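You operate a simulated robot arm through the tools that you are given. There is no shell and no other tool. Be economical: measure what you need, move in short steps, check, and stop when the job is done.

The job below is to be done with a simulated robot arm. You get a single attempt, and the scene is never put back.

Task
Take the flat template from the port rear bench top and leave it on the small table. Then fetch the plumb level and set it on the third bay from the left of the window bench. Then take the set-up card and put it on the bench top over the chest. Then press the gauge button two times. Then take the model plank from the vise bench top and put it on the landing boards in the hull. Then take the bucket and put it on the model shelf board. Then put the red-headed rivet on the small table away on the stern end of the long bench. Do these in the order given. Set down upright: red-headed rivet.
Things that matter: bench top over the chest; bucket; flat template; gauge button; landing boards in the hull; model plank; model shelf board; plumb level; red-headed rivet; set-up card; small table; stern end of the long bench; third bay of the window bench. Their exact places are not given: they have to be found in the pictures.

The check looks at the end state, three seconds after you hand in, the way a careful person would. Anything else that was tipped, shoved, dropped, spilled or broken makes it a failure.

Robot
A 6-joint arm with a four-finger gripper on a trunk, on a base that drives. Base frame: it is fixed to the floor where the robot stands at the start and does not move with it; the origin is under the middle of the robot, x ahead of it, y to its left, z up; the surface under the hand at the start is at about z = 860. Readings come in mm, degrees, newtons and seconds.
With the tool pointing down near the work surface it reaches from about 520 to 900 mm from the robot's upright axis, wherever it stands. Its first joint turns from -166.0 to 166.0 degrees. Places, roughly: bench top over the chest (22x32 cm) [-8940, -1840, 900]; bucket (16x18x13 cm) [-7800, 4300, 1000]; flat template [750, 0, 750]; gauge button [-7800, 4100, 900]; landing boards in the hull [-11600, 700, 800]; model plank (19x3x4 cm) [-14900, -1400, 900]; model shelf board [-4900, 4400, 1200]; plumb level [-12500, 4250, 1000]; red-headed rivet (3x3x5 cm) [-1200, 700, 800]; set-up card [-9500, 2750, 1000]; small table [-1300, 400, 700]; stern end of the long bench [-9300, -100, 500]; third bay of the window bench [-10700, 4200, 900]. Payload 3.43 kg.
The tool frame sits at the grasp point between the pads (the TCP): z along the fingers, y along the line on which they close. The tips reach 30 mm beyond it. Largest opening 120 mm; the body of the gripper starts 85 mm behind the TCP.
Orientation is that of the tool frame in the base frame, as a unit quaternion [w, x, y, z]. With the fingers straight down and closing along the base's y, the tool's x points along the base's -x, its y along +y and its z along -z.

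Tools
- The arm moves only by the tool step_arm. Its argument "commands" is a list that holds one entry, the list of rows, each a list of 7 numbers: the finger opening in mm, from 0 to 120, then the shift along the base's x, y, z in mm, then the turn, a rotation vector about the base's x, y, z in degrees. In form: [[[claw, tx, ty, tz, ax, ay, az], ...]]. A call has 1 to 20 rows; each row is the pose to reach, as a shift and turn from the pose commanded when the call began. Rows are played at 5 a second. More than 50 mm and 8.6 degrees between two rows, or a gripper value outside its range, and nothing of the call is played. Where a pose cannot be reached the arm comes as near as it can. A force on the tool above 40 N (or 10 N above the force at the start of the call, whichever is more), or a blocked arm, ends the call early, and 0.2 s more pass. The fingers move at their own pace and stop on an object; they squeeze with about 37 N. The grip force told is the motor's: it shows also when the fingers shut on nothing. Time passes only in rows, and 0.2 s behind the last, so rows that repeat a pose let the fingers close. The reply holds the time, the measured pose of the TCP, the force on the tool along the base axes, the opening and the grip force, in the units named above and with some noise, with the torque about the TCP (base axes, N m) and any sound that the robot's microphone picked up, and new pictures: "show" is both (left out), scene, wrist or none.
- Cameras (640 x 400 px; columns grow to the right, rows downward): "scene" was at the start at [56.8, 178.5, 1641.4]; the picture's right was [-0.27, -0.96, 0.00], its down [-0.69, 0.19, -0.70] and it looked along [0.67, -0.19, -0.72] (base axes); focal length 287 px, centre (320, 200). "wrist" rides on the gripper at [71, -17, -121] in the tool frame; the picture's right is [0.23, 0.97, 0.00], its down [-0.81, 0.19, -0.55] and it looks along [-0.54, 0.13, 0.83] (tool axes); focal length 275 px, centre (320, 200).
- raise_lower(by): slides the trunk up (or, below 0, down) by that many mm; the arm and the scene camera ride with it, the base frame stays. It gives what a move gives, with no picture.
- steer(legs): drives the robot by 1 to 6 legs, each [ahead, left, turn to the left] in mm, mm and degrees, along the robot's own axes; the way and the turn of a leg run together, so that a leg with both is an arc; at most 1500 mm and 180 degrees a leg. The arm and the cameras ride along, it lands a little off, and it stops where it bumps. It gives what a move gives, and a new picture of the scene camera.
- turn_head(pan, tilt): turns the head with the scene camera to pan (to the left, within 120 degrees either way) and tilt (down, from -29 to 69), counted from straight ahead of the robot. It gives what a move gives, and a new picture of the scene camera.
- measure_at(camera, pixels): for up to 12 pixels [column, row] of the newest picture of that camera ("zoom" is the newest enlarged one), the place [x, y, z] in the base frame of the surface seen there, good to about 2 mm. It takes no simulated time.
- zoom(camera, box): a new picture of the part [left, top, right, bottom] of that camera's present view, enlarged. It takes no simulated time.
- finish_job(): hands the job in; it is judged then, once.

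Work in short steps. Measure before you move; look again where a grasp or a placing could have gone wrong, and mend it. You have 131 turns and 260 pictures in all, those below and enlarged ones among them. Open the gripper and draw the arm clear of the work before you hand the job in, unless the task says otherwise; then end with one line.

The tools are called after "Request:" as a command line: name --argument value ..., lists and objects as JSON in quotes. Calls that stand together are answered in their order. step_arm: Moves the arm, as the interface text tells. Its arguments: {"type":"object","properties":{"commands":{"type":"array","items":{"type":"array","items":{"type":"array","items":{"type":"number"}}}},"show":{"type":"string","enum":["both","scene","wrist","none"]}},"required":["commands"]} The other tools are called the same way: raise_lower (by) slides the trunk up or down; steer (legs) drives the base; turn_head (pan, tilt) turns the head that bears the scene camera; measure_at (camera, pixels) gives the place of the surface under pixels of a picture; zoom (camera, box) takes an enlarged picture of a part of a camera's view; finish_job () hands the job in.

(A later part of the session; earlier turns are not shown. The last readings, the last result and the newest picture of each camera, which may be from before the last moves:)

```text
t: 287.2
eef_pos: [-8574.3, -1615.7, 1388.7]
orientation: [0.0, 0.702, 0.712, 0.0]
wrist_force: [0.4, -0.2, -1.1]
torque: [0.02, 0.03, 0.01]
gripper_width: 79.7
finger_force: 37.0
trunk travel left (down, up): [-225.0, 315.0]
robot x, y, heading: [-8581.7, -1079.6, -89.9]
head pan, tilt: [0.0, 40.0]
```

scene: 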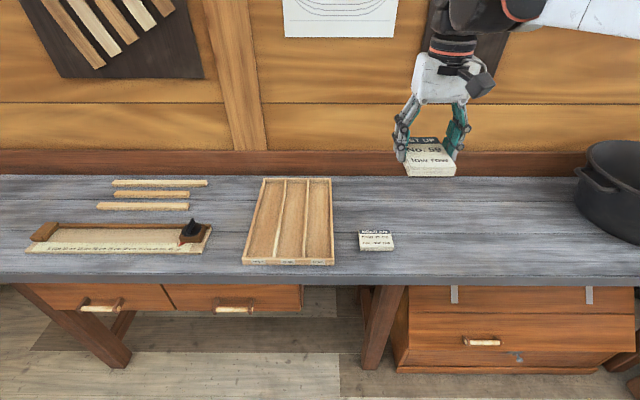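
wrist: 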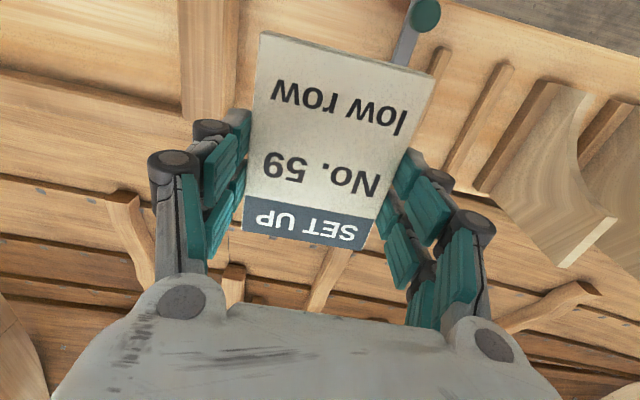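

I moved the wrong way; shift right 360 mm.

Request:
steer --legs '[[0, -360, 0]]'

Request:
step_arm --commands '[[[60, 0, -45, -10, 0, 0, 0], [60, 0, -90, -20, 0, 0, 0], [60, 0, -135, -30, 0, 0, 0], [60, 0, -180, -40, 0, 0, 0], [60, 0, -220, -50, 0, 0, 0], [60, 0, -220, -100, 0, 0, 0], [60, 0, -220, -150, 0, 0, 0], [60, 0, -220, -200, 0, 0, 0], [60, 0, -220, -250, 0, 0, 0], [60, 0, -220, -300, 0, 0, 0], [60, 0, -220, -350, 0, 0, 0], [60, 0, -220, -400, 0, 0, 0], [60, 0, -220, -430, 0, 0, 0], [60, 0, -220, -430, 0, 0, 0]]]' --show "both"

```text
t: 289.5
eef_pos: [-8937.0, -1616.4, 1389.2]
orientation: [0.0, 0.702, 0.712, -0.001]
wrist_force: [-0.4, 0.8, -1.0]
torque: [0.01, -0.01, 0.0]
gripper_width: 79.5
finger_force: 36.7
trunk travel left (down, up): [-225.0, 315.0]
robot x, y, heading: [-8944.4, -1079.2, -89.9]
head pan, tilt: [0.0, 40.0]
```

scene: 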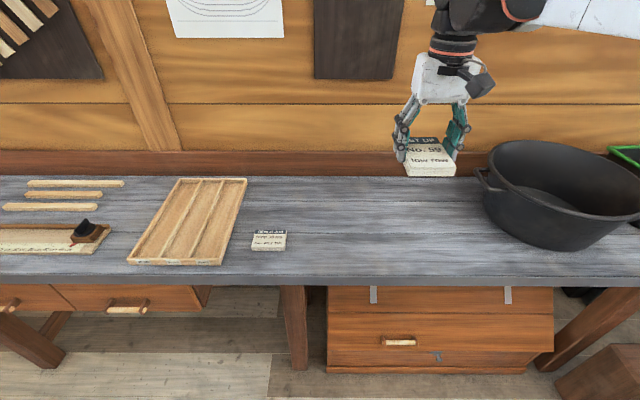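

```text
t: 292.5
eef_pos: [-8935.0, -1836.7, 958.5]
orientation: [0.0, 0.703, 0.711, 0.0]
wrist_force: [0.3, 0.3, -1.3]
torque: [0.0, 0.0, -0.02]
gripper_width: 79.6
finger_force: 36.9
trunk travel left (down, up): [-225.0, 315.0]
robot x, y, heading: [-8945.8, -1076.9, -89.9]
head pan, tilt: [0.0, 40.0]
```

scene: 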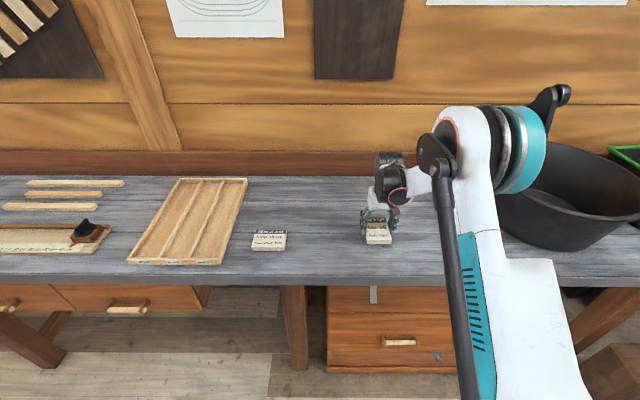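
wrist: 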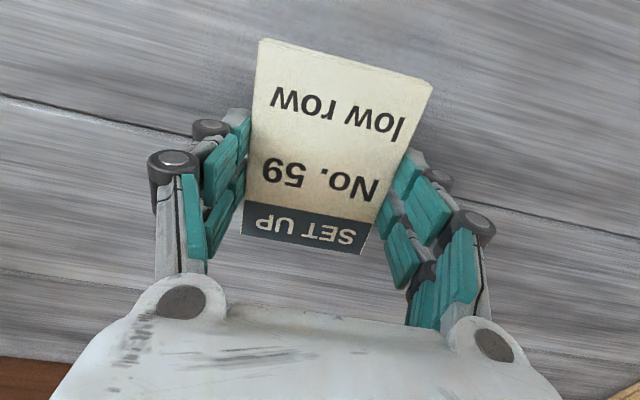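

The card hangs ~24 mm above the bench. Lower and sense contact.

Request:
step_arm --commands '[[[60, 0, 0, -12, 0, 0, 0], [60, 0, 0, -20, 0, 0, 0], [60, 0, 0, -24, 0, 0, 0], [60, 0, 0, -25, 0, 0, 0], [60, 0, 0, -25, 0, 0, 0], [95, 0, 0, -25, 0, 0, 0], [95, 0, 0, -25, 0, 0, 0], [95, 0, 0, 10, 0, 0, 0], [95, 0, 0, 60, 0, 0, 0], [95, 0, 0, 110, 0, 0, 0], [95, 0, 0, 160, 0, 0, 0], [95, 0, 0, 210, 0, 0, 0], [95, 0, 0, 260, 0, 0, 0]]]' --show "wrist"

```text
t: 295.3
eef_pos: [-8936.4, -1836.3, 1218.8]
orientation: [0.0, 0.702, 0.712, 0.001]
wrist_force: [-0.2, 0.6, 0.1]
torque: [-0.01, 0.02, 0.0]
gripper_width: 95.1
finger_force: 0.4
trunk travel left (down, up): [-225.0, 315.0]
robot x, y, heading: [-8940.8, -1078.8, -89.6]
head pan, tilt: [0.0, 40.0]
```

wrist: 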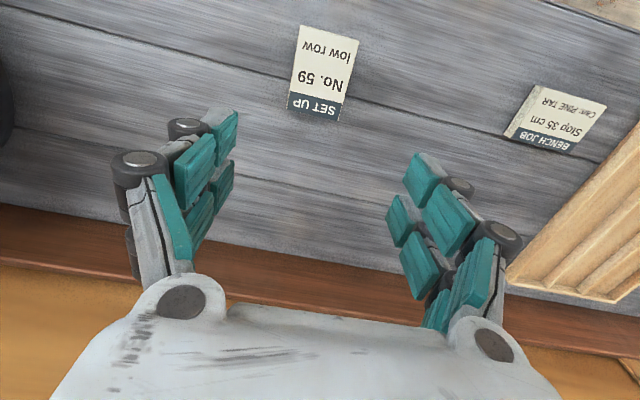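

Card placed flat. I retract and head back around the bow to the gauge button.

Request:
step_arm --commands '[[[60, 0, 45, 20, 0, 0, 0], [60, 0, 90, 40, 0, 0, 0], [60, 0, 135, 60, 0, 0, 0], [60, 0, 180, 80, 0, 0, 0], [60, 0, 220, 100, 0, 0, 0], [60, 0, 220, 140, 0, 0, 0], [60, 0, 220, 170, 0, 0, 0]]]' --show "none"

Request:
steer --legs '[[-290, 0, 0], [0, 0, 89.7], [1400, 0, 0], [1400, 0, 0], [1400, 0, 0], [1400, 0, 0]]'

```text
t: 296.9
eef_pos: [-8936.6, -1615.6, 1388.9]
orientation: [0.001, 0.702, 0.712, 0.0]
wrist_force: [-0.1, 0.4, -0.2]
torque: [0.02, 0.0, -0.02]
gripper_width: 60.1
finger_force: 0.1
trunk travel left (down, up): [-225.0, 315.0]
robot x, y, heading: [-8943.0, -1079.2, -89.6]
head pan, tilt: [0.0, 40.0]
```

```text
t: 329.0
eef_pos: [-2821.7, -855.0, 1386.8]
orientation: [0.0, 0.001, 1.0, 0.001]
wrist_force: [-0.6, -0.4, 0.0]
torque: [0.0, 0.02, -0.02]
gripper_width: 60.0
finger_force: 0.1
trunk travel left (down, up): [-225.0, 315.0]
robot x, y, heading: [-3356.1, -854.0, -0.6]
head pan, tilt: [0.0, 40.0]
```

scene: 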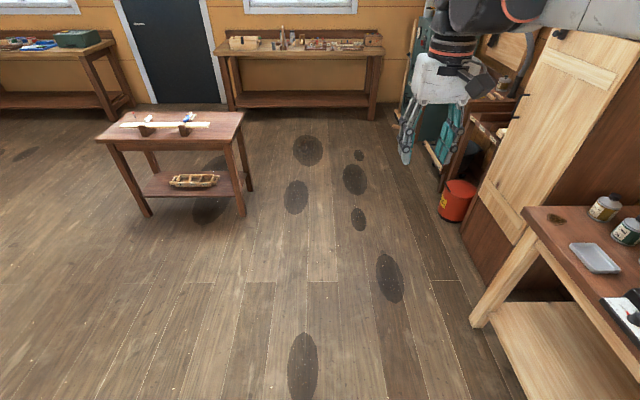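

Continue: 680 mm ahead, turn left, cross to y≈2860, then face -x.

Request:
steer --legs '[[680, 0, 0.6], [0, 0, 90], [1400, 0, 0], [1400, 0, 0], [930, 0, 0], [0, 0, 90]]'

```text
t: 357.9
eef_pos: [-3207.7, 2851.7, 1389.3]
orientation: [0.0, 1.0, 0.001, 0.001]
wrist_force: [1.1, 0.3, 0.0]
torque: [0.02, -0.02, -0.01]
gripper_width: 59.8
finger_force: 0.1
trunk travel left (down, up): [-225.0, 315.0]
robot x, y, heading: [-2674.6, 2852.6, 179.7]
head pan, tilt: [0.0, 40.0]
```

scene: 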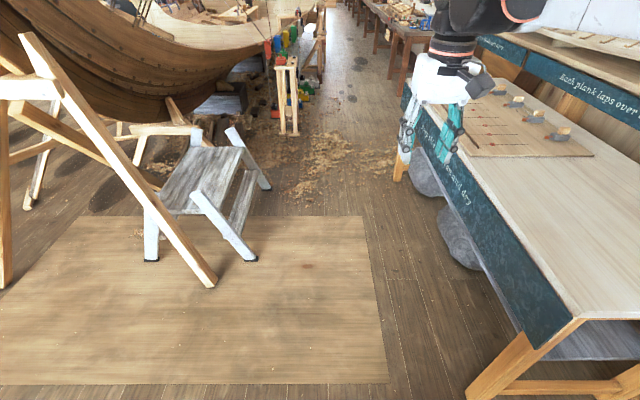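

Drive back down the window lane to x≈-7800 and face the bench.

Request:
steer --legs '[[1400, 0, 0.3], [1400, 0, 0], [600, 0, 0], [900, -400, 0], [830, -20, 0], [0, 0, -90]]'

Request:
turn_head --pan 5 --tilt 40

```text
t: 387.1
eef_pos: [-7824.4, 3784.5, 1387.7]
orientation: [0.0, 0.716, -0.698, 0.001]
wrist_force: [0.9, -0.5, 0.1]
torque: [0.04, -0.03, 0.01]
gripper_width: 59.9
finger_force: 0.1
trunk travel left (down, up): [-225.0, 315.0]
robot x, y, heading: [-7813.6, 3250.6, 91.0]
head pan, tilt: [0.0, 40.0]
```

scene: 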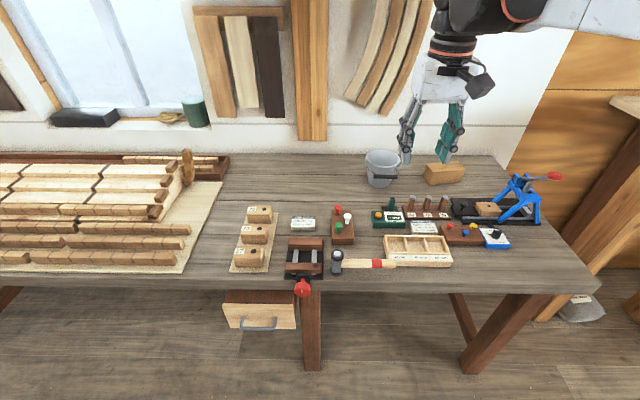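

```text
t: 387.8
eef_pos: [-7824.6, 3785.9, 1387.6]
orientation: [0.0, 0.715, -0.699, -0.001]
wrist_force: [0.3, 0.0, -0.3]
torque: [0.0, 0.0, -0.01]
gripper_width: 60.0
finger_force: 0.2
trunk travel left (down, up): [-225.0, 315.0]
robot x, y, heading: [-7812.0, 3247.1, 91.1]
head pan, tilt: [5.0, 40.0]
```

scene: 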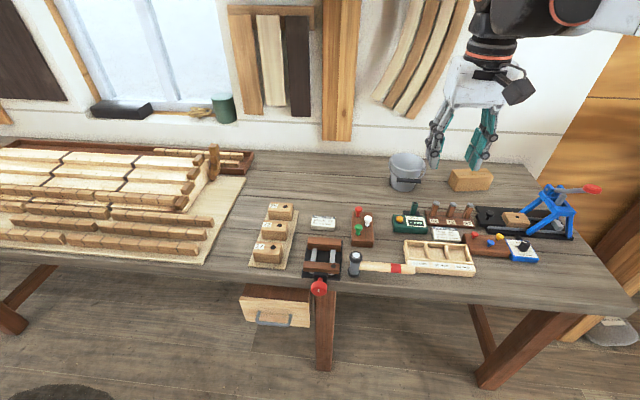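

The bucket is at (405,170), and several devices with buttons are here. I zoom to find the gauge button.

Request:
zoom --camera "scene" --box '[340, 180, 500, 290]'

Request:
zoom --camera "scene" --box '[440, 180, 610, 290]'

Request:
zoom --camera "scene" --box '[230, 190, 400, 310]'

```text
3.64 times, centred on (420, 235) of scene
```

zoom: 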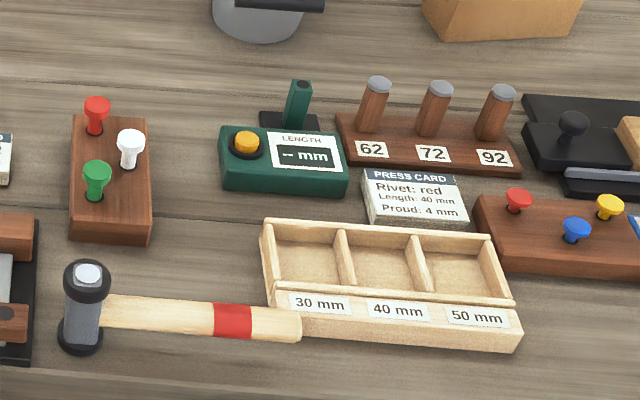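

```text
3.64 times, centred on (525, 235) of scene
```

zoom: 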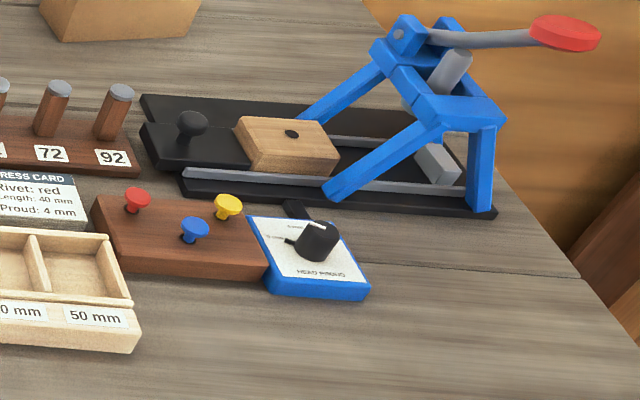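

```text
3.33 times, centred on (315, 250) of scene
```

zoom: 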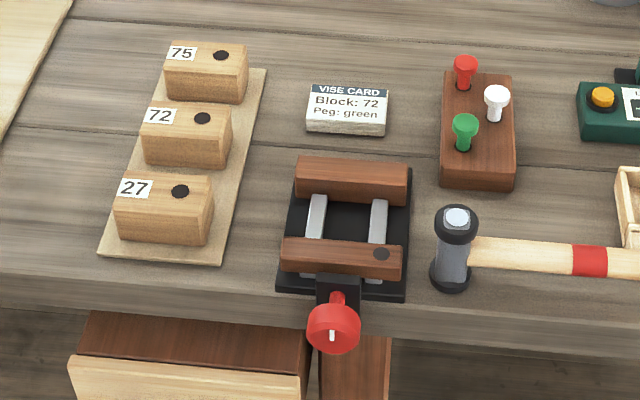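

The gauge button is the yellow button on the green LENGTH gauge at about (400,218). Measure it, the gauge, and the bucket.

Request:
measure_at --camera "scene" --pixels '[[400, 217], [400, 220], [394, 224], [415, 226], [414, 207], [425, 215], [405, 157], [390, 162], [423, 160], [405, 188], [405, 180], [470, 175]]'

Request:
zoom --camera "scene" --box '[370, 130, 500, 240]'

```text
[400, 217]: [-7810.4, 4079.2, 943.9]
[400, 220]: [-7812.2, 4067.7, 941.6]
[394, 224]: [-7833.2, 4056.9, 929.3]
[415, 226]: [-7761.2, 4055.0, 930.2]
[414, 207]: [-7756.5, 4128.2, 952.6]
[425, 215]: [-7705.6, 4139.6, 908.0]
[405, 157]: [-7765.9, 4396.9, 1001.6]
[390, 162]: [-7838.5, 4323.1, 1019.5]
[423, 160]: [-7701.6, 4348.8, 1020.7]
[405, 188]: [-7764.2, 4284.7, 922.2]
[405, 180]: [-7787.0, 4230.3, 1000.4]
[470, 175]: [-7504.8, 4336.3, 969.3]
```

```text
3.64 times, centred on (435, 185) of scene
```

zoom: 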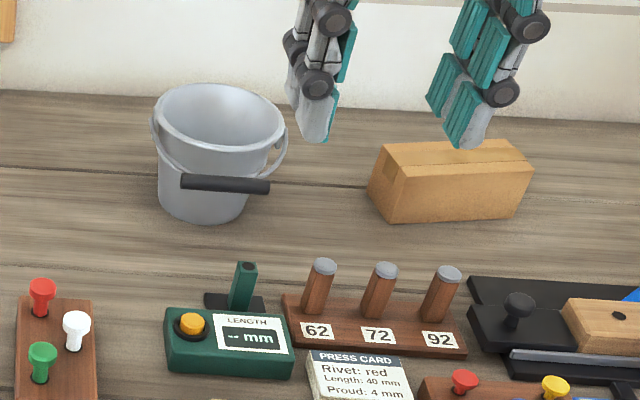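

The button centre is (-7811,4073), top z≈944. I drive 150 mm ahead, close the fingers and hover above it.

Request:
steer --legs '[[150, 0, -1]]'

```text
t: 389.1
eef_pos: [-7815.7, 3937.5, 1387.4]
orientation: [0.0, 0.709, -0.705, 0.0]
wrist_force: [-0.9, 0.4, -0.2]
torque: [-0.05, -0.04, 0.01]
gripper_width: 59.9
finger_force: 0.0
trunk travel left (down, up): [-225.0, 315.0]
robot x, y, heading: [-7812.5, 3402.2, 90.0]
head pan, tilt: [5.0, 40.0]
```

scene: 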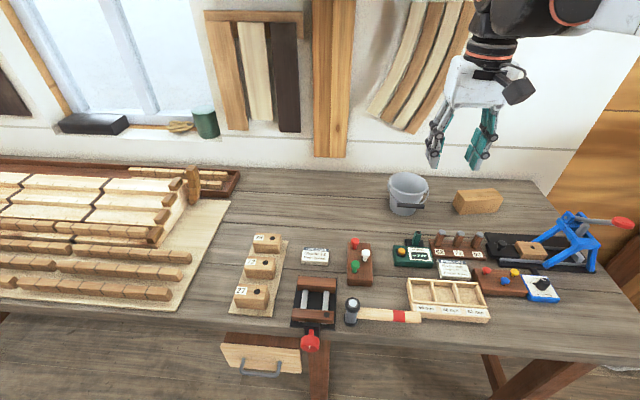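

Move over the button with closed fingers to TCP z≈1030.

Request:
step_arm --commands '[[[30, 1, 45, 0, 0, 0, 0], [0, 3, 90, 0, 0, 0, 0], [0, 4, 136, 0, 0, 0, 0], [0, 4, 136, -50, 0, 0, 0], [0, 4, 136, -100, 0, 0, 0], [0, 4, 136, -150, 0, 0, 0], [0, 4, 136, -200, 0, 0, 0], [0, 4, 136, -250, 0, 0, 0], [0, 4, 136, -300, 0, 0, 0], [0, 4, 136, -350, 0, 0, 0], [0, 4, 136, -360, 0, 0, 0], [0, 4, 136, -360, 0, 0, 0]]]' --show "both"

```text
t: 391.7
eef_pos: [-7811.5, 4072.0, 1027.4]
orientation: [0.0, 0.709, -0.706, 0.001]
wrist_force: [0.2, -1.0, 0.0]
torque: [-0.03, 0.03, -0.03]
gripper_width: 0.5
finger_force: 33.5
trunk travel left (down, up): [-225.0, 315.0]
robot x, y, heading: [-7807.2, 3401.1, 89.8]
head pan, tilt: [5.0, 40.0]
```

scene: 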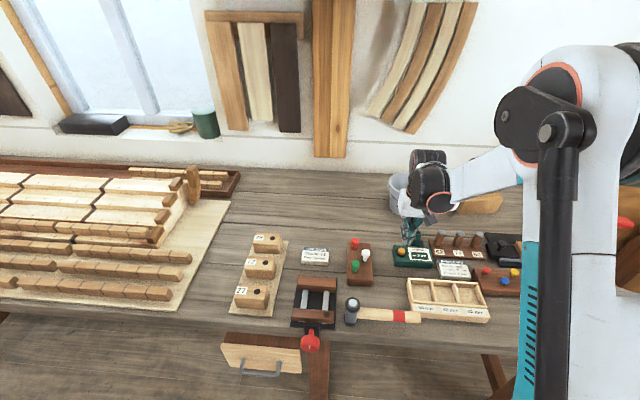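
wrist: 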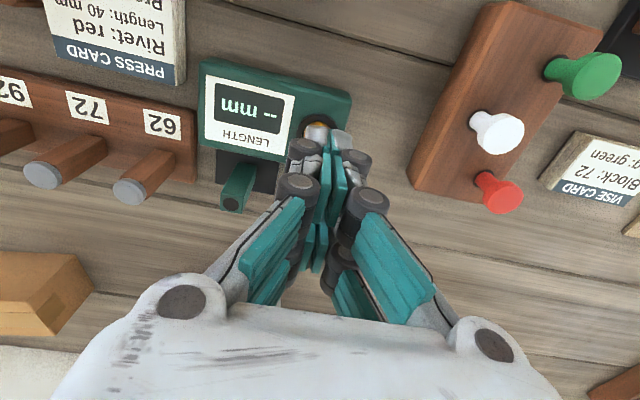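

Request:
measure_at --camera "wrist" --pixels '[[316, 126], [310, 130], [320, 122], [317, 132], [340, 110], [205, 62]]'

Request:
zoom --camera "wrist" --box '[230, 70, 390, 190]'

```text
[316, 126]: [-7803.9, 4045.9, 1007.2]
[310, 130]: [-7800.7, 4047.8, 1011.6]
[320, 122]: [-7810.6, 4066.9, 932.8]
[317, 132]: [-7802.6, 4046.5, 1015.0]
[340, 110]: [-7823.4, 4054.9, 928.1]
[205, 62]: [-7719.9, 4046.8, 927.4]
```

```text
3.33 times, centred on (310, 130) of wrist
```

zoom: 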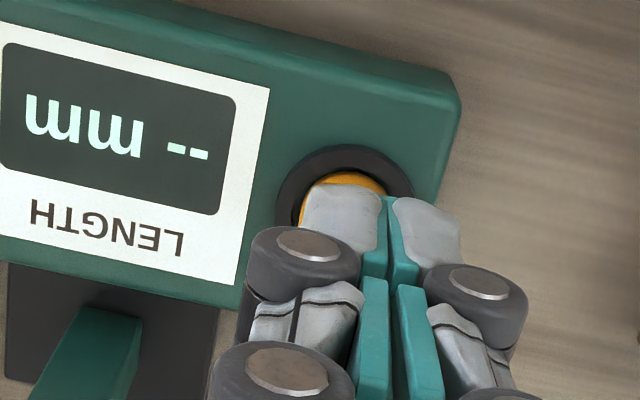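

Tips are aligned in x; button centre y≈4076. I shift +4 mm in y and press slowly once, then withdraw.

Request:
step_arm --commands '[[[0, 0, 4, -25, 0, 0, 0], [0, 0, 4, -45, 0, 0, 0], [0, 0, 4, -51, 0, 0, 0], [0, 0, 4, -54, 0, 0, 0], [0, 0, 4, -56, 0, 0, 0], [0, 0, 4, -58, 0, 0, 0], [0, 0, 4, -60, 0, 0, 0]]]' --show "wrist"

```text
t: 393.3
eef_pos: [-7812.4, 4076.1, 966.5]
orientation: [0.001, 0.709, -0.705, 0.0]
wrist_force: [0.3, 1.1, 0.7]
torque: [0.01, 0.0, -0.02]
gripper_width: 5.9
finger_force: 33.4
trunk travel left (down, up): [-225.0, 315.0]
robot x, y, heading: [-7814.2, 3400.2, 90.1]
head pan, tilt: [5.0, 40.0]
```

wrist: 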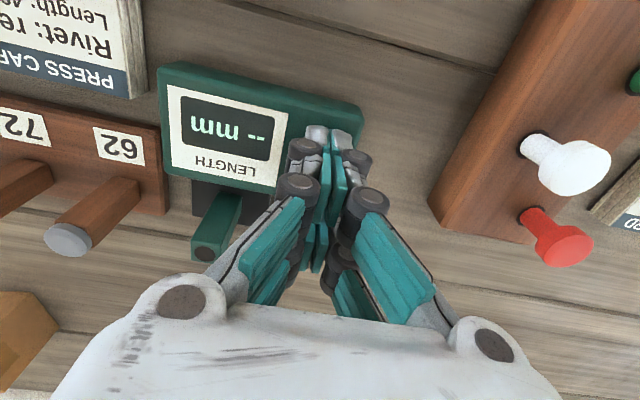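

No clear force yet, and width reads 5.9. I zoom to see the tip contact.

Request:
zoom --camera "wrist" --box '[240, 70, 400, 190]'

Request:
zoom --camera "scene" --box '[360, 190, 480, 290]'

```text
3.33 times, centred on (320, 130) of wrist
```

zoom: 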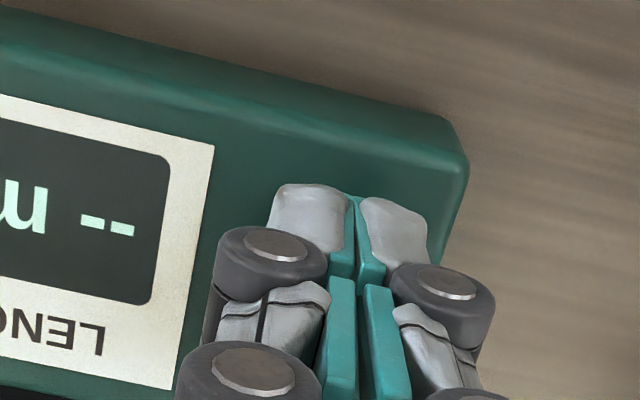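

```text
4.00 times, centred on (420, 240) of scene
```

zoom: 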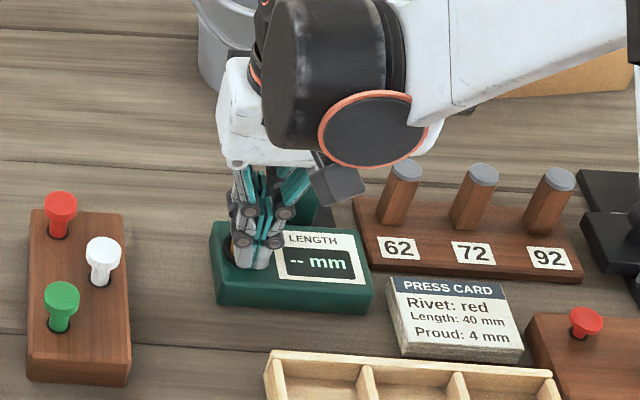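

Unclear. I lift 60 mm back and re-measure the button from the scene camera with the arm shifted aside.

Request:
step_arm --commands '[[[0, 0, 0, 30, 0, 0, 0], [0, 0, 0, 70, 0, 0, 0], [0, 0, 40, 100, 0, 0, 0], [0, 0, 80, 110, 0, 0, 0], [0, 0, 80, 110, 0, 0, 0]]]' --show "both"

Request:
zoom --camera "scene" --box '[370, 210, 450, 280]'

Request:
zoom --camera "wrist" --box '[220, 0, 380, 120]'

```text
t: 394.5
eef_pos: [-7813.4, 4156.6, 1078.3]
orientation: [0.0, 0.709, -0.705, 0.0]
wrist_force: [0.6, 0.5, 0.1]
torque: [-0.03, -0.01, 0.02]
gripper_width: 0.1
finger_force: 34.0
trunk travel left (down, up): [-225.0, 315.0]
robot x, y, heading: [-7811.0, 3401.0, 89.6]
head pan, tilt: [5.0, 40.0]
```

scene: 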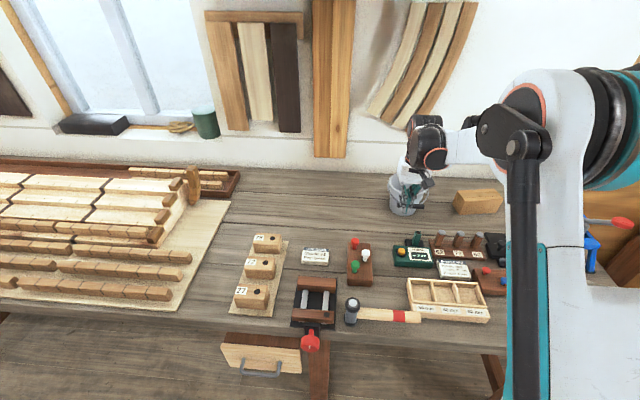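
wrist: 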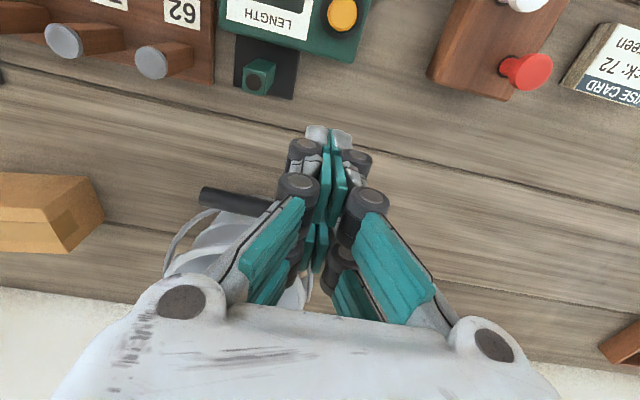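

```text
5.71 times, centred on (410, 245) of scene
```

zoom: 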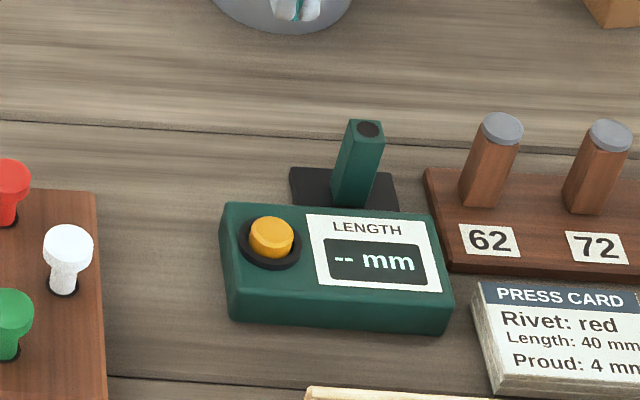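

```text
3.33 times, centred on (300, 60) of wrist
```

zoom: 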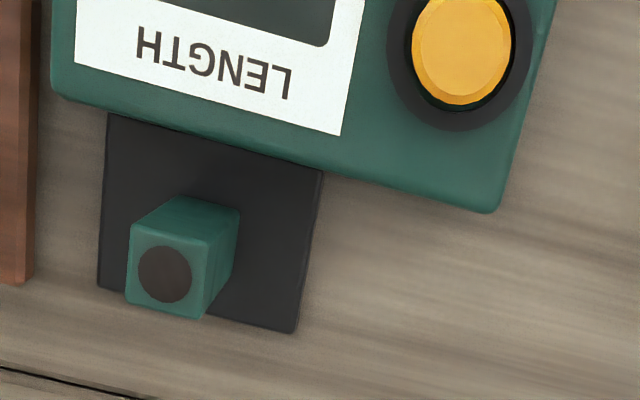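

Measure the button precisely in the wrist view.

Request:
measure_at --camera "wrist" --pixels '[[342, 14], [334, 14], [350, 14], [341, 28], [342, 4], [326, 20], [356, 26], [340, 38]]'

Request:
measure_at --camera "scene" --pixels '[[401, 251], [401, 254], [398, 252], [405, 253], [401, 257]]'

```text
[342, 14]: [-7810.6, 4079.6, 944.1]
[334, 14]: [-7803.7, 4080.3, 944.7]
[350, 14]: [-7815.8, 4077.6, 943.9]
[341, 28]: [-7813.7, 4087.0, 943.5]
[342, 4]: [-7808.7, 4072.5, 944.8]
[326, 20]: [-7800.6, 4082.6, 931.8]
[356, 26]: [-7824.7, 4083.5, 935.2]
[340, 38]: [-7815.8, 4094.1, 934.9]
```

```text
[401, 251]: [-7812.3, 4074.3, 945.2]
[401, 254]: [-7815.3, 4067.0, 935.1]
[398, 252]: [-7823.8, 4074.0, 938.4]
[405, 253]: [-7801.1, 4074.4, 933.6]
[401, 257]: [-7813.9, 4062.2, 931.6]
```

The button is at (-7812,4077), top 944.5. I return above and descend in stages to read forces.

Request:
step_arm --commands '[[[0, 0, -40, 0, 0, 0, 0], [0, 1, -80, -10, 0, 0, 0], [0, 1, -80, -50, 0, 0, 0], [0, 1, -80, -90, 0, 0, 0], [0, 1, -80, -100, 0, 0, 0], [0, 1, -80, -100, 0, 0, 0]]]' --show "none"

Request:
step_arm --commands '[[[0, 0, 0, -3, 0, 0, 0], [0, 0, 0, -6, 0, 0, 0], [0, 0, 0, -6, 0, 0, 0]]]' --show "none"

Request:
step_arm --commands '[[[0, 0, 0, -2, 0, 0, 0], [0, 0, 0, -4, 0, 0, 0], [0, 0, 0, -4, 0, 0, 0]]]' --show "wrist"

```text
t: 395.9
eef_pos: [-7811.9, 4077.6, 975.4]
orientation: [0.0, 0.709, -0.706, 0.0]
wrist_force: [0.1, 0.1, 0.3]
torque: [-0.04, 0.0, 0.01]
gripper_width: 0.0
finger_force: 34.0
trunk travel left (down, up): [-225.0, 315.0]
robot x, y, heading: [-7811.1, 3400.6, 90.0]
head pan, tilt: [5.0, 40.0]
```

```text
t: 396.7
eef_pos: [-7809.8, 4077.5, 971.3]
orientation: [0.0, 0.709, -0.705, 0.0]
wrist_force: [-0.5, 0.2, 1.0]
torque: [0.02, 0.0, 0.0]
gripper_width: 0.1
finger_force: 33.4
trunk travel left (down, up): [-225.0, 315.0]
robot x, y, heading: [-7811.6, 3399.4, 89.9]
head pan, tilt: [5.0, 40.0]
```

```text
t: 397.5
eef_pos: [-7811.1, 4077.6, 967.6]
orientation: [0.0, 0.709, -0.705, 0.0]
wrist_force: [0.6, 0.4, 0.8]
torque: [0.03, -0.01, 0.03]
gripper_width: 6.0
finger_force: 33.7
trunk travel left (down, up): [-225.0, 315.0]
robot x, y, heading: [-7811.7, 3400.4, 89.5]
head pan, tilt: [5.0, 40.0]
```

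wrist: 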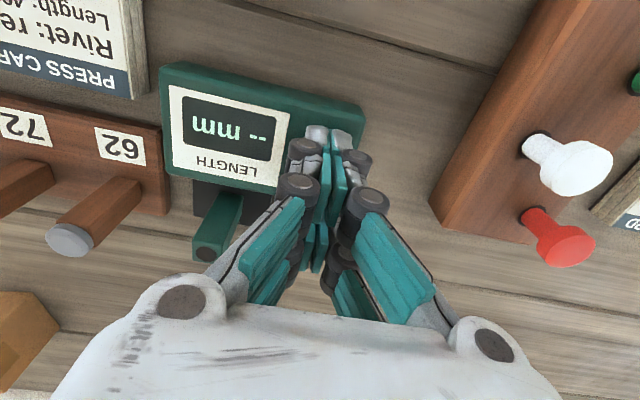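

Light contact of about 1 N so far. I go down 2 mm more to find the button's bottom.

Request:
step_arm --commands '[[[0, 0, 0, -1, 0, 0, 0], [0, 0, 0, -2, 0, 0, 0], [0, 0, 0, -2, 0, 0, 0]]]' --show "none"

Request:
zoom --camera "wrist" --box '[270, 90, 390, 180]'

Request:
zoom --camera "scene" --box '[370, 210, 450, 280]'

```text
t: 398.3
eef_pos: [-7809.9, 4075.7, 965.1]
orientation: [-0.002, 0.709, -0.705, 0.0]
wrist_force: [0.6, -0.3, 1.6]
torque: [-0.02, 0.0, -0.01]
gripper_width: 6.2
finger_force: 33.1
trunk travel left (down, up): [-225.0, 315.0]
robot x, y, heading: [-7812.0, 3398.6, 90.1]
head pan, tilt: [5.0, 40.0]
heard: click
```

```text
4.44 times, centred on (330, 135) of wrist
```

zoom: 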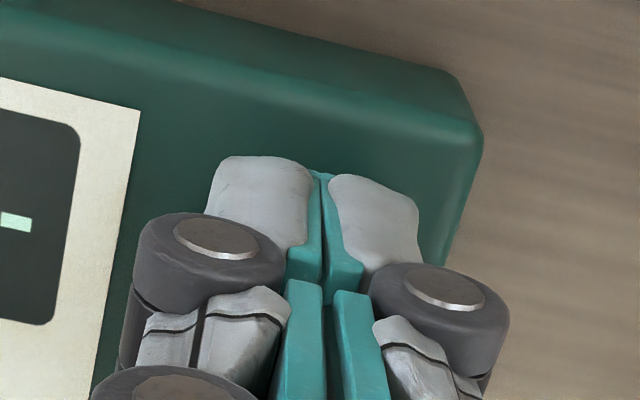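

```text
5.71 times, centred on (410, 245) of scene
```

zoom: 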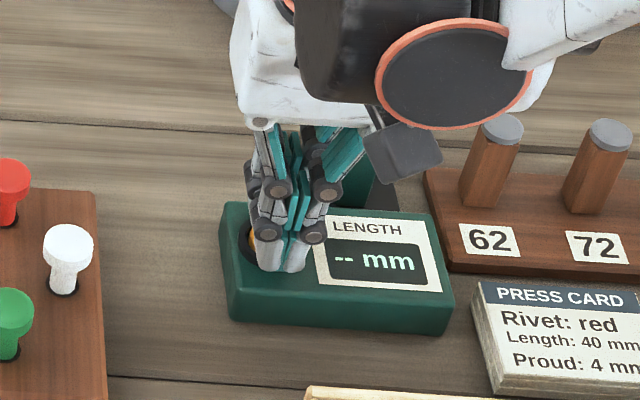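

A click was heard: that's press one (the first attempt gave none). Release fully, then press again to the same depth.

Request:
step_arm --commands '[[[0, 0, 0, 10, 0, 0, 0], [0, 0, 0, 25, 0, 0, 0], [0, 0, 0, 25, 0, 0, 0]]]' --show "none"

Request:
step_arm --commands '[[[0, 1, 1, -15, 0, 0, 0], [0, 1, 1, -19, 0, 0, 0], [0, 1, 1, -22, 0, 0, 0], [0, 1, 1, -24, 0, 0, 0], [0, 1, 1, -25, 0, 0, 0], [0, 1, 1, -25, 0, 0, 0]]]' --show "none"

```text
t: 399.1
eef_pos: [-7810.2, 4075.7, 989.9]
orientation: [0.0, 0.709, -0.705, 0.0]
wrist_force: [0.0, -0.7, -0.4]
torque: [-0.02, 0.01, 0.01]
gripper_width: 0.0
finger_force: 33.2
trunk travel left (down, up): [-225.0, 315.0]
robot x, y, heading: [-7812.8, 3397.5, 89.8]
head pan, tilt: [5.0, 40.0]
```

```text
t: 400.5
eef_pos: [-7809.8, 4077.1, 965.5]
orientation: [0.0, 0.708, -0.706, 0.0]
wrist_force: [-0.3, 0.2, 0.9]
torque: [0.0, 0.01, -0.03]
gripper_width: 5.7
finger_force: 33.2
trunk travel left (down, up): [-225.0, 315.0]
robot x, y, heading: [-7814.8, 3399.4, 89.9]
head pan, tilt: [5.0, 40.0]
heard: click
```

Second click heard. Withdraw up and retract; then head down the window lane toward the stern to reach the vise bench.

Request:
step_arm --commands '[[[0, 0, 0, 40, 0, 0, 0], [0, 0, 0, 85, 0, 0, 0], [0, 0, -40, 115, 0, 0, 0], [0, 0, -80, 145, 0, 0, 0], [0, 0, -120, 175, 0, 0, 0], [0, 0, -138, 220, 0, 0, 0], [40, 0, -138, 265, 0, 0, 0], [60, 0, -138, 310, 0, 0, 0], [60, 0, -138, 355, 0, 0, 0], [60, 0, -138, 400, 0, 0, 0], [60, 0, -138, 420, 0, 0, 0]]]' --show "scene"

Request:
steer --legs '[[-100, 0, 0], [0, 0, 90], [1400, 0, 0], [1400, 0, 0], [1400, 0, 0], [700, 0, 0]]'

Request:
turn_head --pan 10 --tilt 22

```text
t: 402.9
eef_pos: [-7810.1, 3938.1, 1387.1]
orientation: [0.0, 0.709, -0.705, 0.0]
wrist_force: [-0.4, -0.7, 0.4]
torque: [0.02, 0.02, 0.01]
gripper_width: 59.7
finger_force: 0.0
trunk travel left (down, up): [-225.0, 315.0]
robot x, y, heading: [-7809.6, 3401.4, 90.0]
head pan, tilt: [5.0, 40.0]
```

scene: 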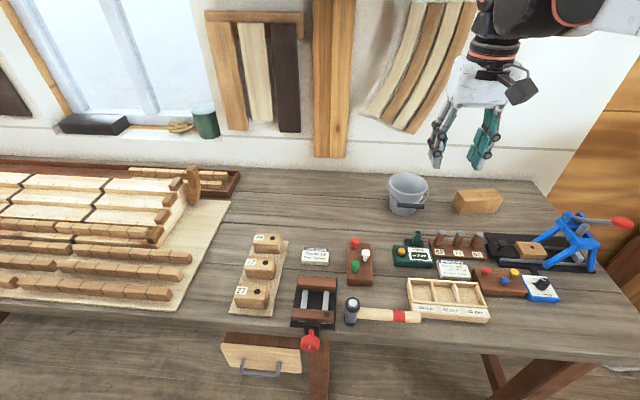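

```text
t: 431.1
eef_pos: [-13252.7, 3384.4, 1385.9]
orientation: [0.0, 1.0, -0.01, -0.001]
wrist_force: [-0.6, 0.2, -0.4]
torque: [0.04, 0.0, -0.01]
gripper_width: 60.0
finger_force: 0.0
trunk travel left (down, up): [-225.0, 315.0]
robot x, y, heading: [-12712.2, 3369.9, 178.3]
head pan, tilt: [5.0, 40.0]
```

scene: 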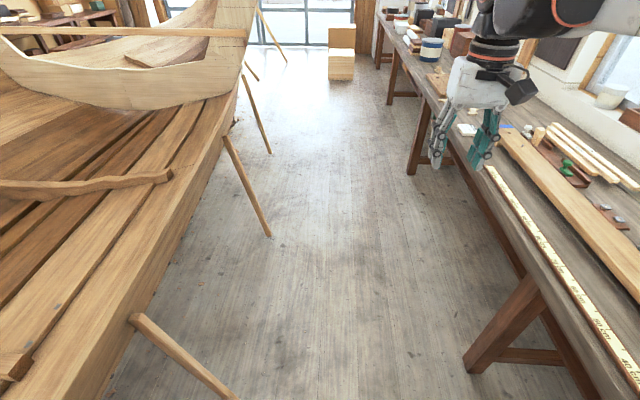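

```text
t: 431.9
eef_pos: [-13253.2, 3384.7, 1386.6]
orientation: [-0.001, 1.0, -0.01, 0.0]
wrist_force: [0.3, 0.7, -0.3]
torque: [0.01, 0.01, 0.06]
gripper_width: 60.0
finger_force: 0.2
trunk travel left (down, up): [-225.0, 315.0]
robot x, y, heading: [-12712.5, 3372.6, 178.5]
head pan, tilt: [10.0, 22.0]
```

scene: 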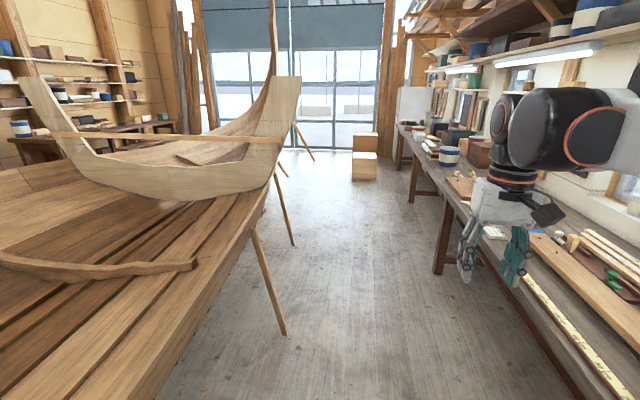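

I measure prop feet, boxes and the stern extent.

Request:
measure_at --camera "scene" --pixels '[[286, 334], [294, 245], [288, 176], [313, 160], [352, 180], [355, 160], [330, 150], [300, 155], [410, 200], [250, 130], [270, 30], [60, 140]]'

Request:
zoom --camera "scene" --box '[180, 80, 420, 220]'

```text
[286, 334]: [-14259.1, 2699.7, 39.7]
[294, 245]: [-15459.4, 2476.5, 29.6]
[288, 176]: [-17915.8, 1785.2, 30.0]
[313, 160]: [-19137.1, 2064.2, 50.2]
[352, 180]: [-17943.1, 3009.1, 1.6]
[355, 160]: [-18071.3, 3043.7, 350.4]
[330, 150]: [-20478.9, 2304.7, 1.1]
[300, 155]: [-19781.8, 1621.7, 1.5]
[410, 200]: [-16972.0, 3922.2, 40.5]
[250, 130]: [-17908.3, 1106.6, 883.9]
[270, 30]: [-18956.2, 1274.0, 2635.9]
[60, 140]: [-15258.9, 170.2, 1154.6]
```

```text
2.67 times, centred on (300, 150) of scene
```

zoom: 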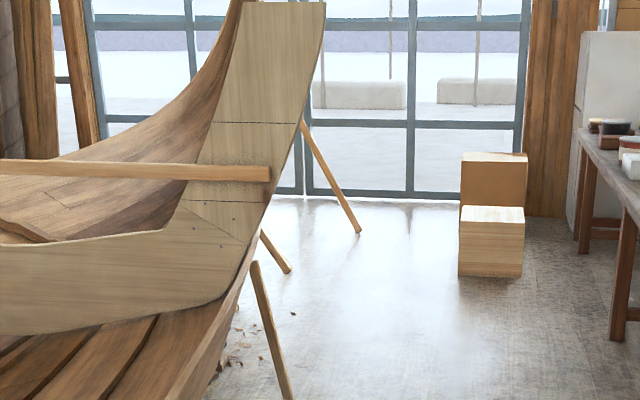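

I drive past the props, shifting left to pass between boxes (y≥3009) and props, stopping at x≈-18300.

Request:
steer --legs '[[1400, 0, 1.6], [1400, 400, 0], [1400, 350, 0], [1400, 170, 0]]'

Request:
turn_head --pan 20 --tilt 30

```text
t: 459.1
eef_pos: [-18831.7, 2447.5, 1386.5]
orientation: [0.0, 1.0, 0.001, 0.0]
wrist_force: [0.1, -0.5, 0.1]
torque: [0.02, 0.0, -0.01]
gripper_width: 60.1
finger_force: 0.0
trunk travel left (down, up): [-225.0, 315.0]
robot x, y, heading: [-18292.9, 2442.7, 179.5]
head pan, tilt: [10.0, 22.0]
```

scene: 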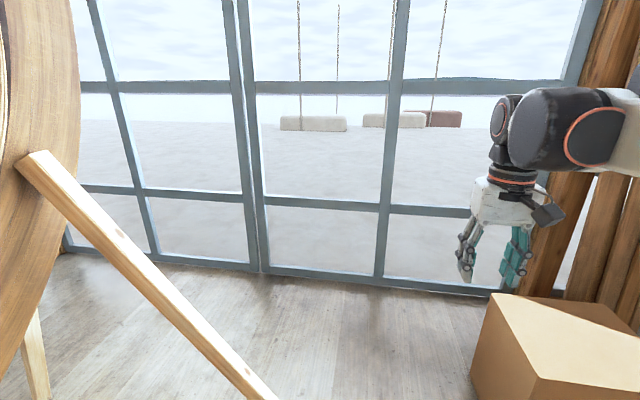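

```text
t: 459.8
eef_pos: [-18832.3, 2447.3, 1387.0]
orientation: [0.0, 1.0, 0.001, 0.0]
wrist_force: [-0.5, -0.5, 0.8]
torque: [0.01, 0.01, 0.01]
gripper_width: 60.2
finger_force: 0.0
trunk travel left (down, up): [-225.0, 315.0]
robot x, y, heading: [-18294.3, 2442.1, 179.6]
head pan, tilt: [20.0, 30.0]
```

scene: 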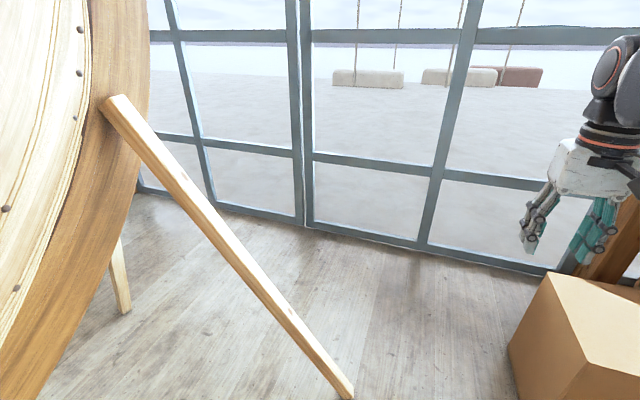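

Measure the prop foot, box corner, and the window wall.

Request:
measure_at --camera "scene" --pixels '[[345, 393], [545, 280], [515, 390], [307, 224], [420, 248], [150, 190], [120, 310], [130, 120], [230, 230], [550, 270]]'

```text
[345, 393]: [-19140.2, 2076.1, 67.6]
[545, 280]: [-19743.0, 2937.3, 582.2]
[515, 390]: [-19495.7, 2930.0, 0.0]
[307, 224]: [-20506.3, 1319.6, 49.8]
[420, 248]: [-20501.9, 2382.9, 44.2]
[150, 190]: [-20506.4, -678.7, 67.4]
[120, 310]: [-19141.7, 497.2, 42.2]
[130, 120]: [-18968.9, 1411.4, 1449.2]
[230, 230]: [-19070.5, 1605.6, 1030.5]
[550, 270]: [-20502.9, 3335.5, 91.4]
```

Passage: x -19140 to -20500. I go to x≈-19800, then turn to face -y and look.

Request:
steer --legs '[[500, -80, 0.4], [1000, 0, 0], [0, 0, 90]]'

Request:
turn_head --pan 10 --tilt 25

```text
t: 471.3
eef_pos: [-19789.7, 1984.7, 1387.1]
orientation: [0.0, 0.702, 0.712, 0.0]
wrist_force: [0.2, -0.8, -0.5]
torque: [0.03, 0.02, -0.04]
gripper_width: 59.7
finger_force: 0.1
trunk travel left (down, up): [-225.0, 315.0]
robot x, y, heading: [-19789.2, 2523.9, -89.7]
head pan, tilt: [20.0, 30.0]
```

scene: 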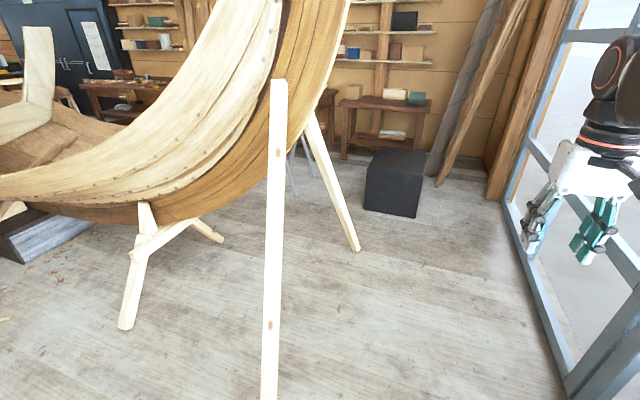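

```text
t: 472.1
eef_pos: [-19788.6, 1984.7, 1386.1]
orientation: [0.0, 0.702, 0.712, 0.0]
wrist_force: [-0.4, 0.2, -1.3]
torque: [-0.03, 0.04, 0.01]
gripper_width: 59.8
finger_force: 0.0
trunk travel left (down, up): [-225.0, 315.0]
robot x, y, heading: [-19794.4, 2526.4, -89.9]
head pan, tilt: [10.0, 25.0]
```

scene: 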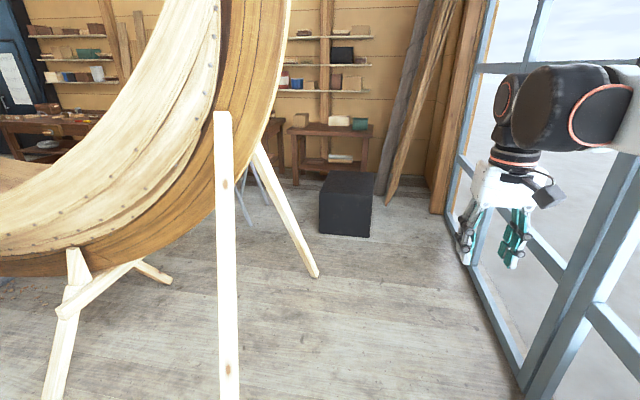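

Request:
measure_at --camera "scene" --pixels '[[317, 276], [322, 230], [370, 235], [378, 200], [235, 180], [300, 185], [365, 170], [240, 220], [170, 283], [275, 225]]'

Request:
zoom --camera "scene" --box '[180, 80, 440, 260]'

```text
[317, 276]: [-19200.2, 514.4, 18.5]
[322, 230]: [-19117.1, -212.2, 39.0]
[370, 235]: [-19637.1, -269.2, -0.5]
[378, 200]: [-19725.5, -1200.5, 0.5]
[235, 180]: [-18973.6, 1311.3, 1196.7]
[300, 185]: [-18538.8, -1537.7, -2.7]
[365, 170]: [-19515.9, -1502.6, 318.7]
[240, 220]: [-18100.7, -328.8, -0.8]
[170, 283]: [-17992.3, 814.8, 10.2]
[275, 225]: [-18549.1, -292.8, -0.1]
```

```text
2.22 times, centred on (310, 170) of scene
```

zoom: 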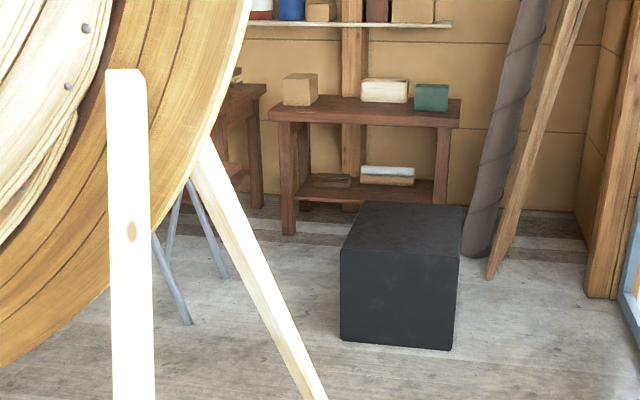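

The gap between the prop foot (y 514) and the black box (y≈-212) is ~720 mm. I check my base's footprint by looking down.

Request:
turn_head --pan 45 --tilt 69

```text
t: 473.2
eef_pos: [-19789.0, 1982.5, 1385.9]
orientation: [-0.001, 0.703, 0.712, 0.0]
wrist_force: [-0.2, -0.2, -0.5]
torque: [-0.01, 0.02, 0.01]
gripper_width: 60.3
finger_force: 0.1
trunk travel left (down, up): [-225.0, 315.0]
robot x, y, heading: [-19791.9, 2524.7, -89.5]
head pan, tilt: [45.0, 68.8]
```

scene: 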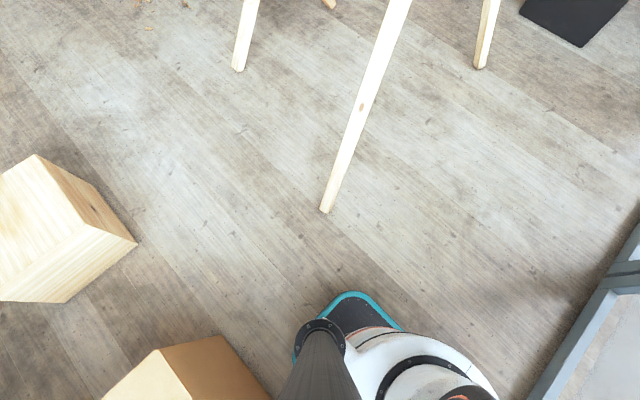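

Request:
measure_at --camera "scene" --pixels '[[350, 294], [293, 360], [400, 328], [330, 300], [480, 380], [580, 45], [523, 12], [478, 68], [322, 210], [625, 20], [235, 365]]'

```text
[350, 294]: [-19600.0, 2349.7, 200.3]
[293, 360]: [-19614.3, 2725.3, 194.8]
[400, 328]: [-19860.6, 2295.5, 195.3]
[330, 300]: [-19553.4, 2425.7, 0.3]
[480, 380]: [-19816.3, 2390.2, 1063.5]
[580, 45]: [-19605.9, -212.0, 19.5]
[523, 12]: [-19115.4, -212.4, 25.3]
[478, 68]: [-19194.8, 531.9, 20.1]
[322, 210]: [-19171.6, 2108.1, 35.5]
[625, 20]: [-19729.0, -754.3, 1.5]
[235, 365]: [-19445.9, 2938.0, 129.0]
```

My base is about 400×460 mm, so the gap is passable. I drive to y≈150, turn to face +x and look.

Request:
steer --legs '[[1400, 0, 0], [970, 0, 0], [0, 0, 90]]'

Request:
turn_head --pan 0 --tilt 35

```text
t: 488.6
eef_pos: [-19241.0, 153.1, 1386.7]
orientation: [0.0, -0.003, 1.0, 0.001]
wrist_force: [-0.5, -0.4, -0.3]
torque: [0.0, 0.0, -0.05]
gripper_width: 60.1
finger_force: 0.0
trunk travel left (down, up): [-225.0, 315.0]
robot x, y, heading: [-19777.8, 157.8, -0.1]
head pan, tilt: [45.0, 68.8]
```

scene: 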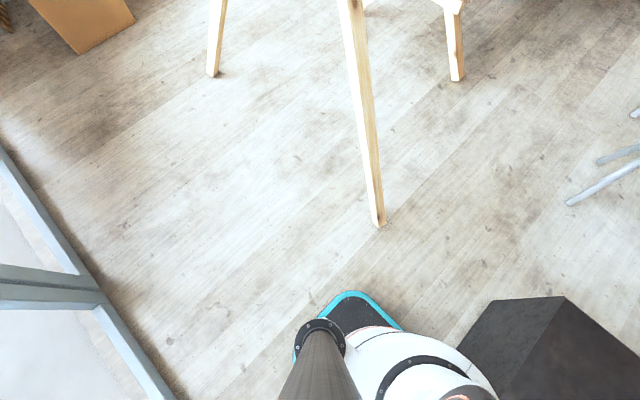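

```text
t: 489.7
eef_pos: [-19240.8, 153.5, 1386.4]
orientation: [0.0, -0.004, 1.0, 0.0]
wrist_force: [-0.5, -0.9, -0.1]
torque: [-0.01, 0.0, 0.01]
gripper_width: 59.9
finger_force: 0.0
trunk travel left (down, up): [-225.0, 315.0]
robot x, y, heading: [-19780.3, 156.3, -0.1]
head pan, tilt: [0.0, 35.0]
```

scene: 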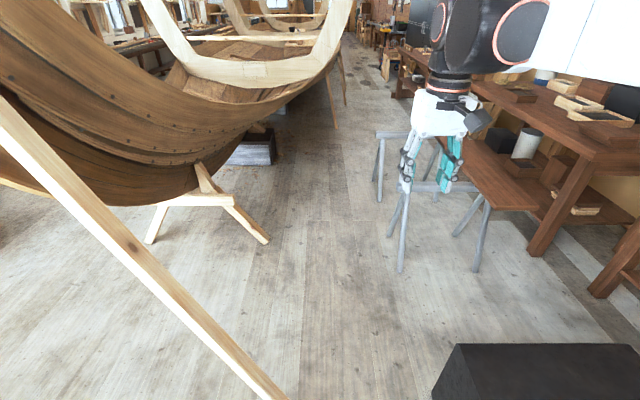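

Request:
measure_at --camera "scene" --pixels '[[398, 268], [378, 200], [268, 240], [150, 240], [335, 125], [475, 270], [270, 160], [345, 100], [432, 395], [390, 95], [460, 350], [530, 250]]'

Request:
zoom --camera "scene" --box '[300, 10, 640, 220]'

```text
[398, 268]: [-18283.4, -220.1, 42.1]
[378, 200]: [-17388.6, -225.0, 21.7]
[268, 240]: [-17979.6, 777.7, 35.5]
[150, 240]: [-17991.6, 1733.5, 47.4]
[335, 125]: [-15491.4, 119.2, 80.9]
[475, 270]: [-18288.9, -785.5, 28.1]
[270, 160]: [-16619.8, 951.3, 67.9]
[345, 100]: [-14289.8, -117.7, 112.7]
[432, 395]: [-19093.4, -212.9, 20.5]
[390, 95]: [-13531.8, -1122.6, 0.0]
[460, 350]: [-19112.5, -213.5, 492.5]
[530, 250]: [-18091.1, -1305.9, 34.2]
```

```text
1.88 times, centred on (470, 115) of scene
```

zoom: 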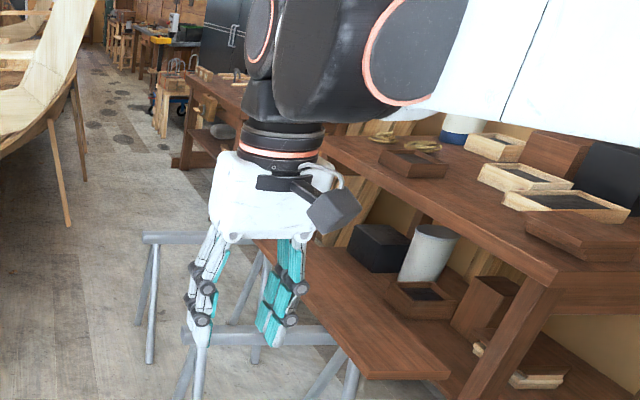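

I check the hull overhang along the lane before driving.

Request:
measure_at --camera "scene" --pixels '[[200, 150], [245, 120], [290, 95], [330, 70], [340, 30], [335, 60], [320, 85], [160, 10], [260, 130]]'

```text
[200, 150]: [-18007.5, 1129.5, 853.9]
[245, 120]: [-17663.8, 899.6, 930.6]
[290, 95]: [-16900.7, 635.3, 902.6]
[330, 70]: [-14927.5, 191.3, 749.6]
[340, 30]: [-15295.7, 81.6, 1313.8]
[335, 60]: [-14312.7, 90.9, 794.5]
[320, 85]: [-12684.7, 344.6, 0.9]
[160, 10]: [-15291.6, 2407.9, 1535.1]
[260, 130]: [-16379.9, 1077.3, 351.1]
```

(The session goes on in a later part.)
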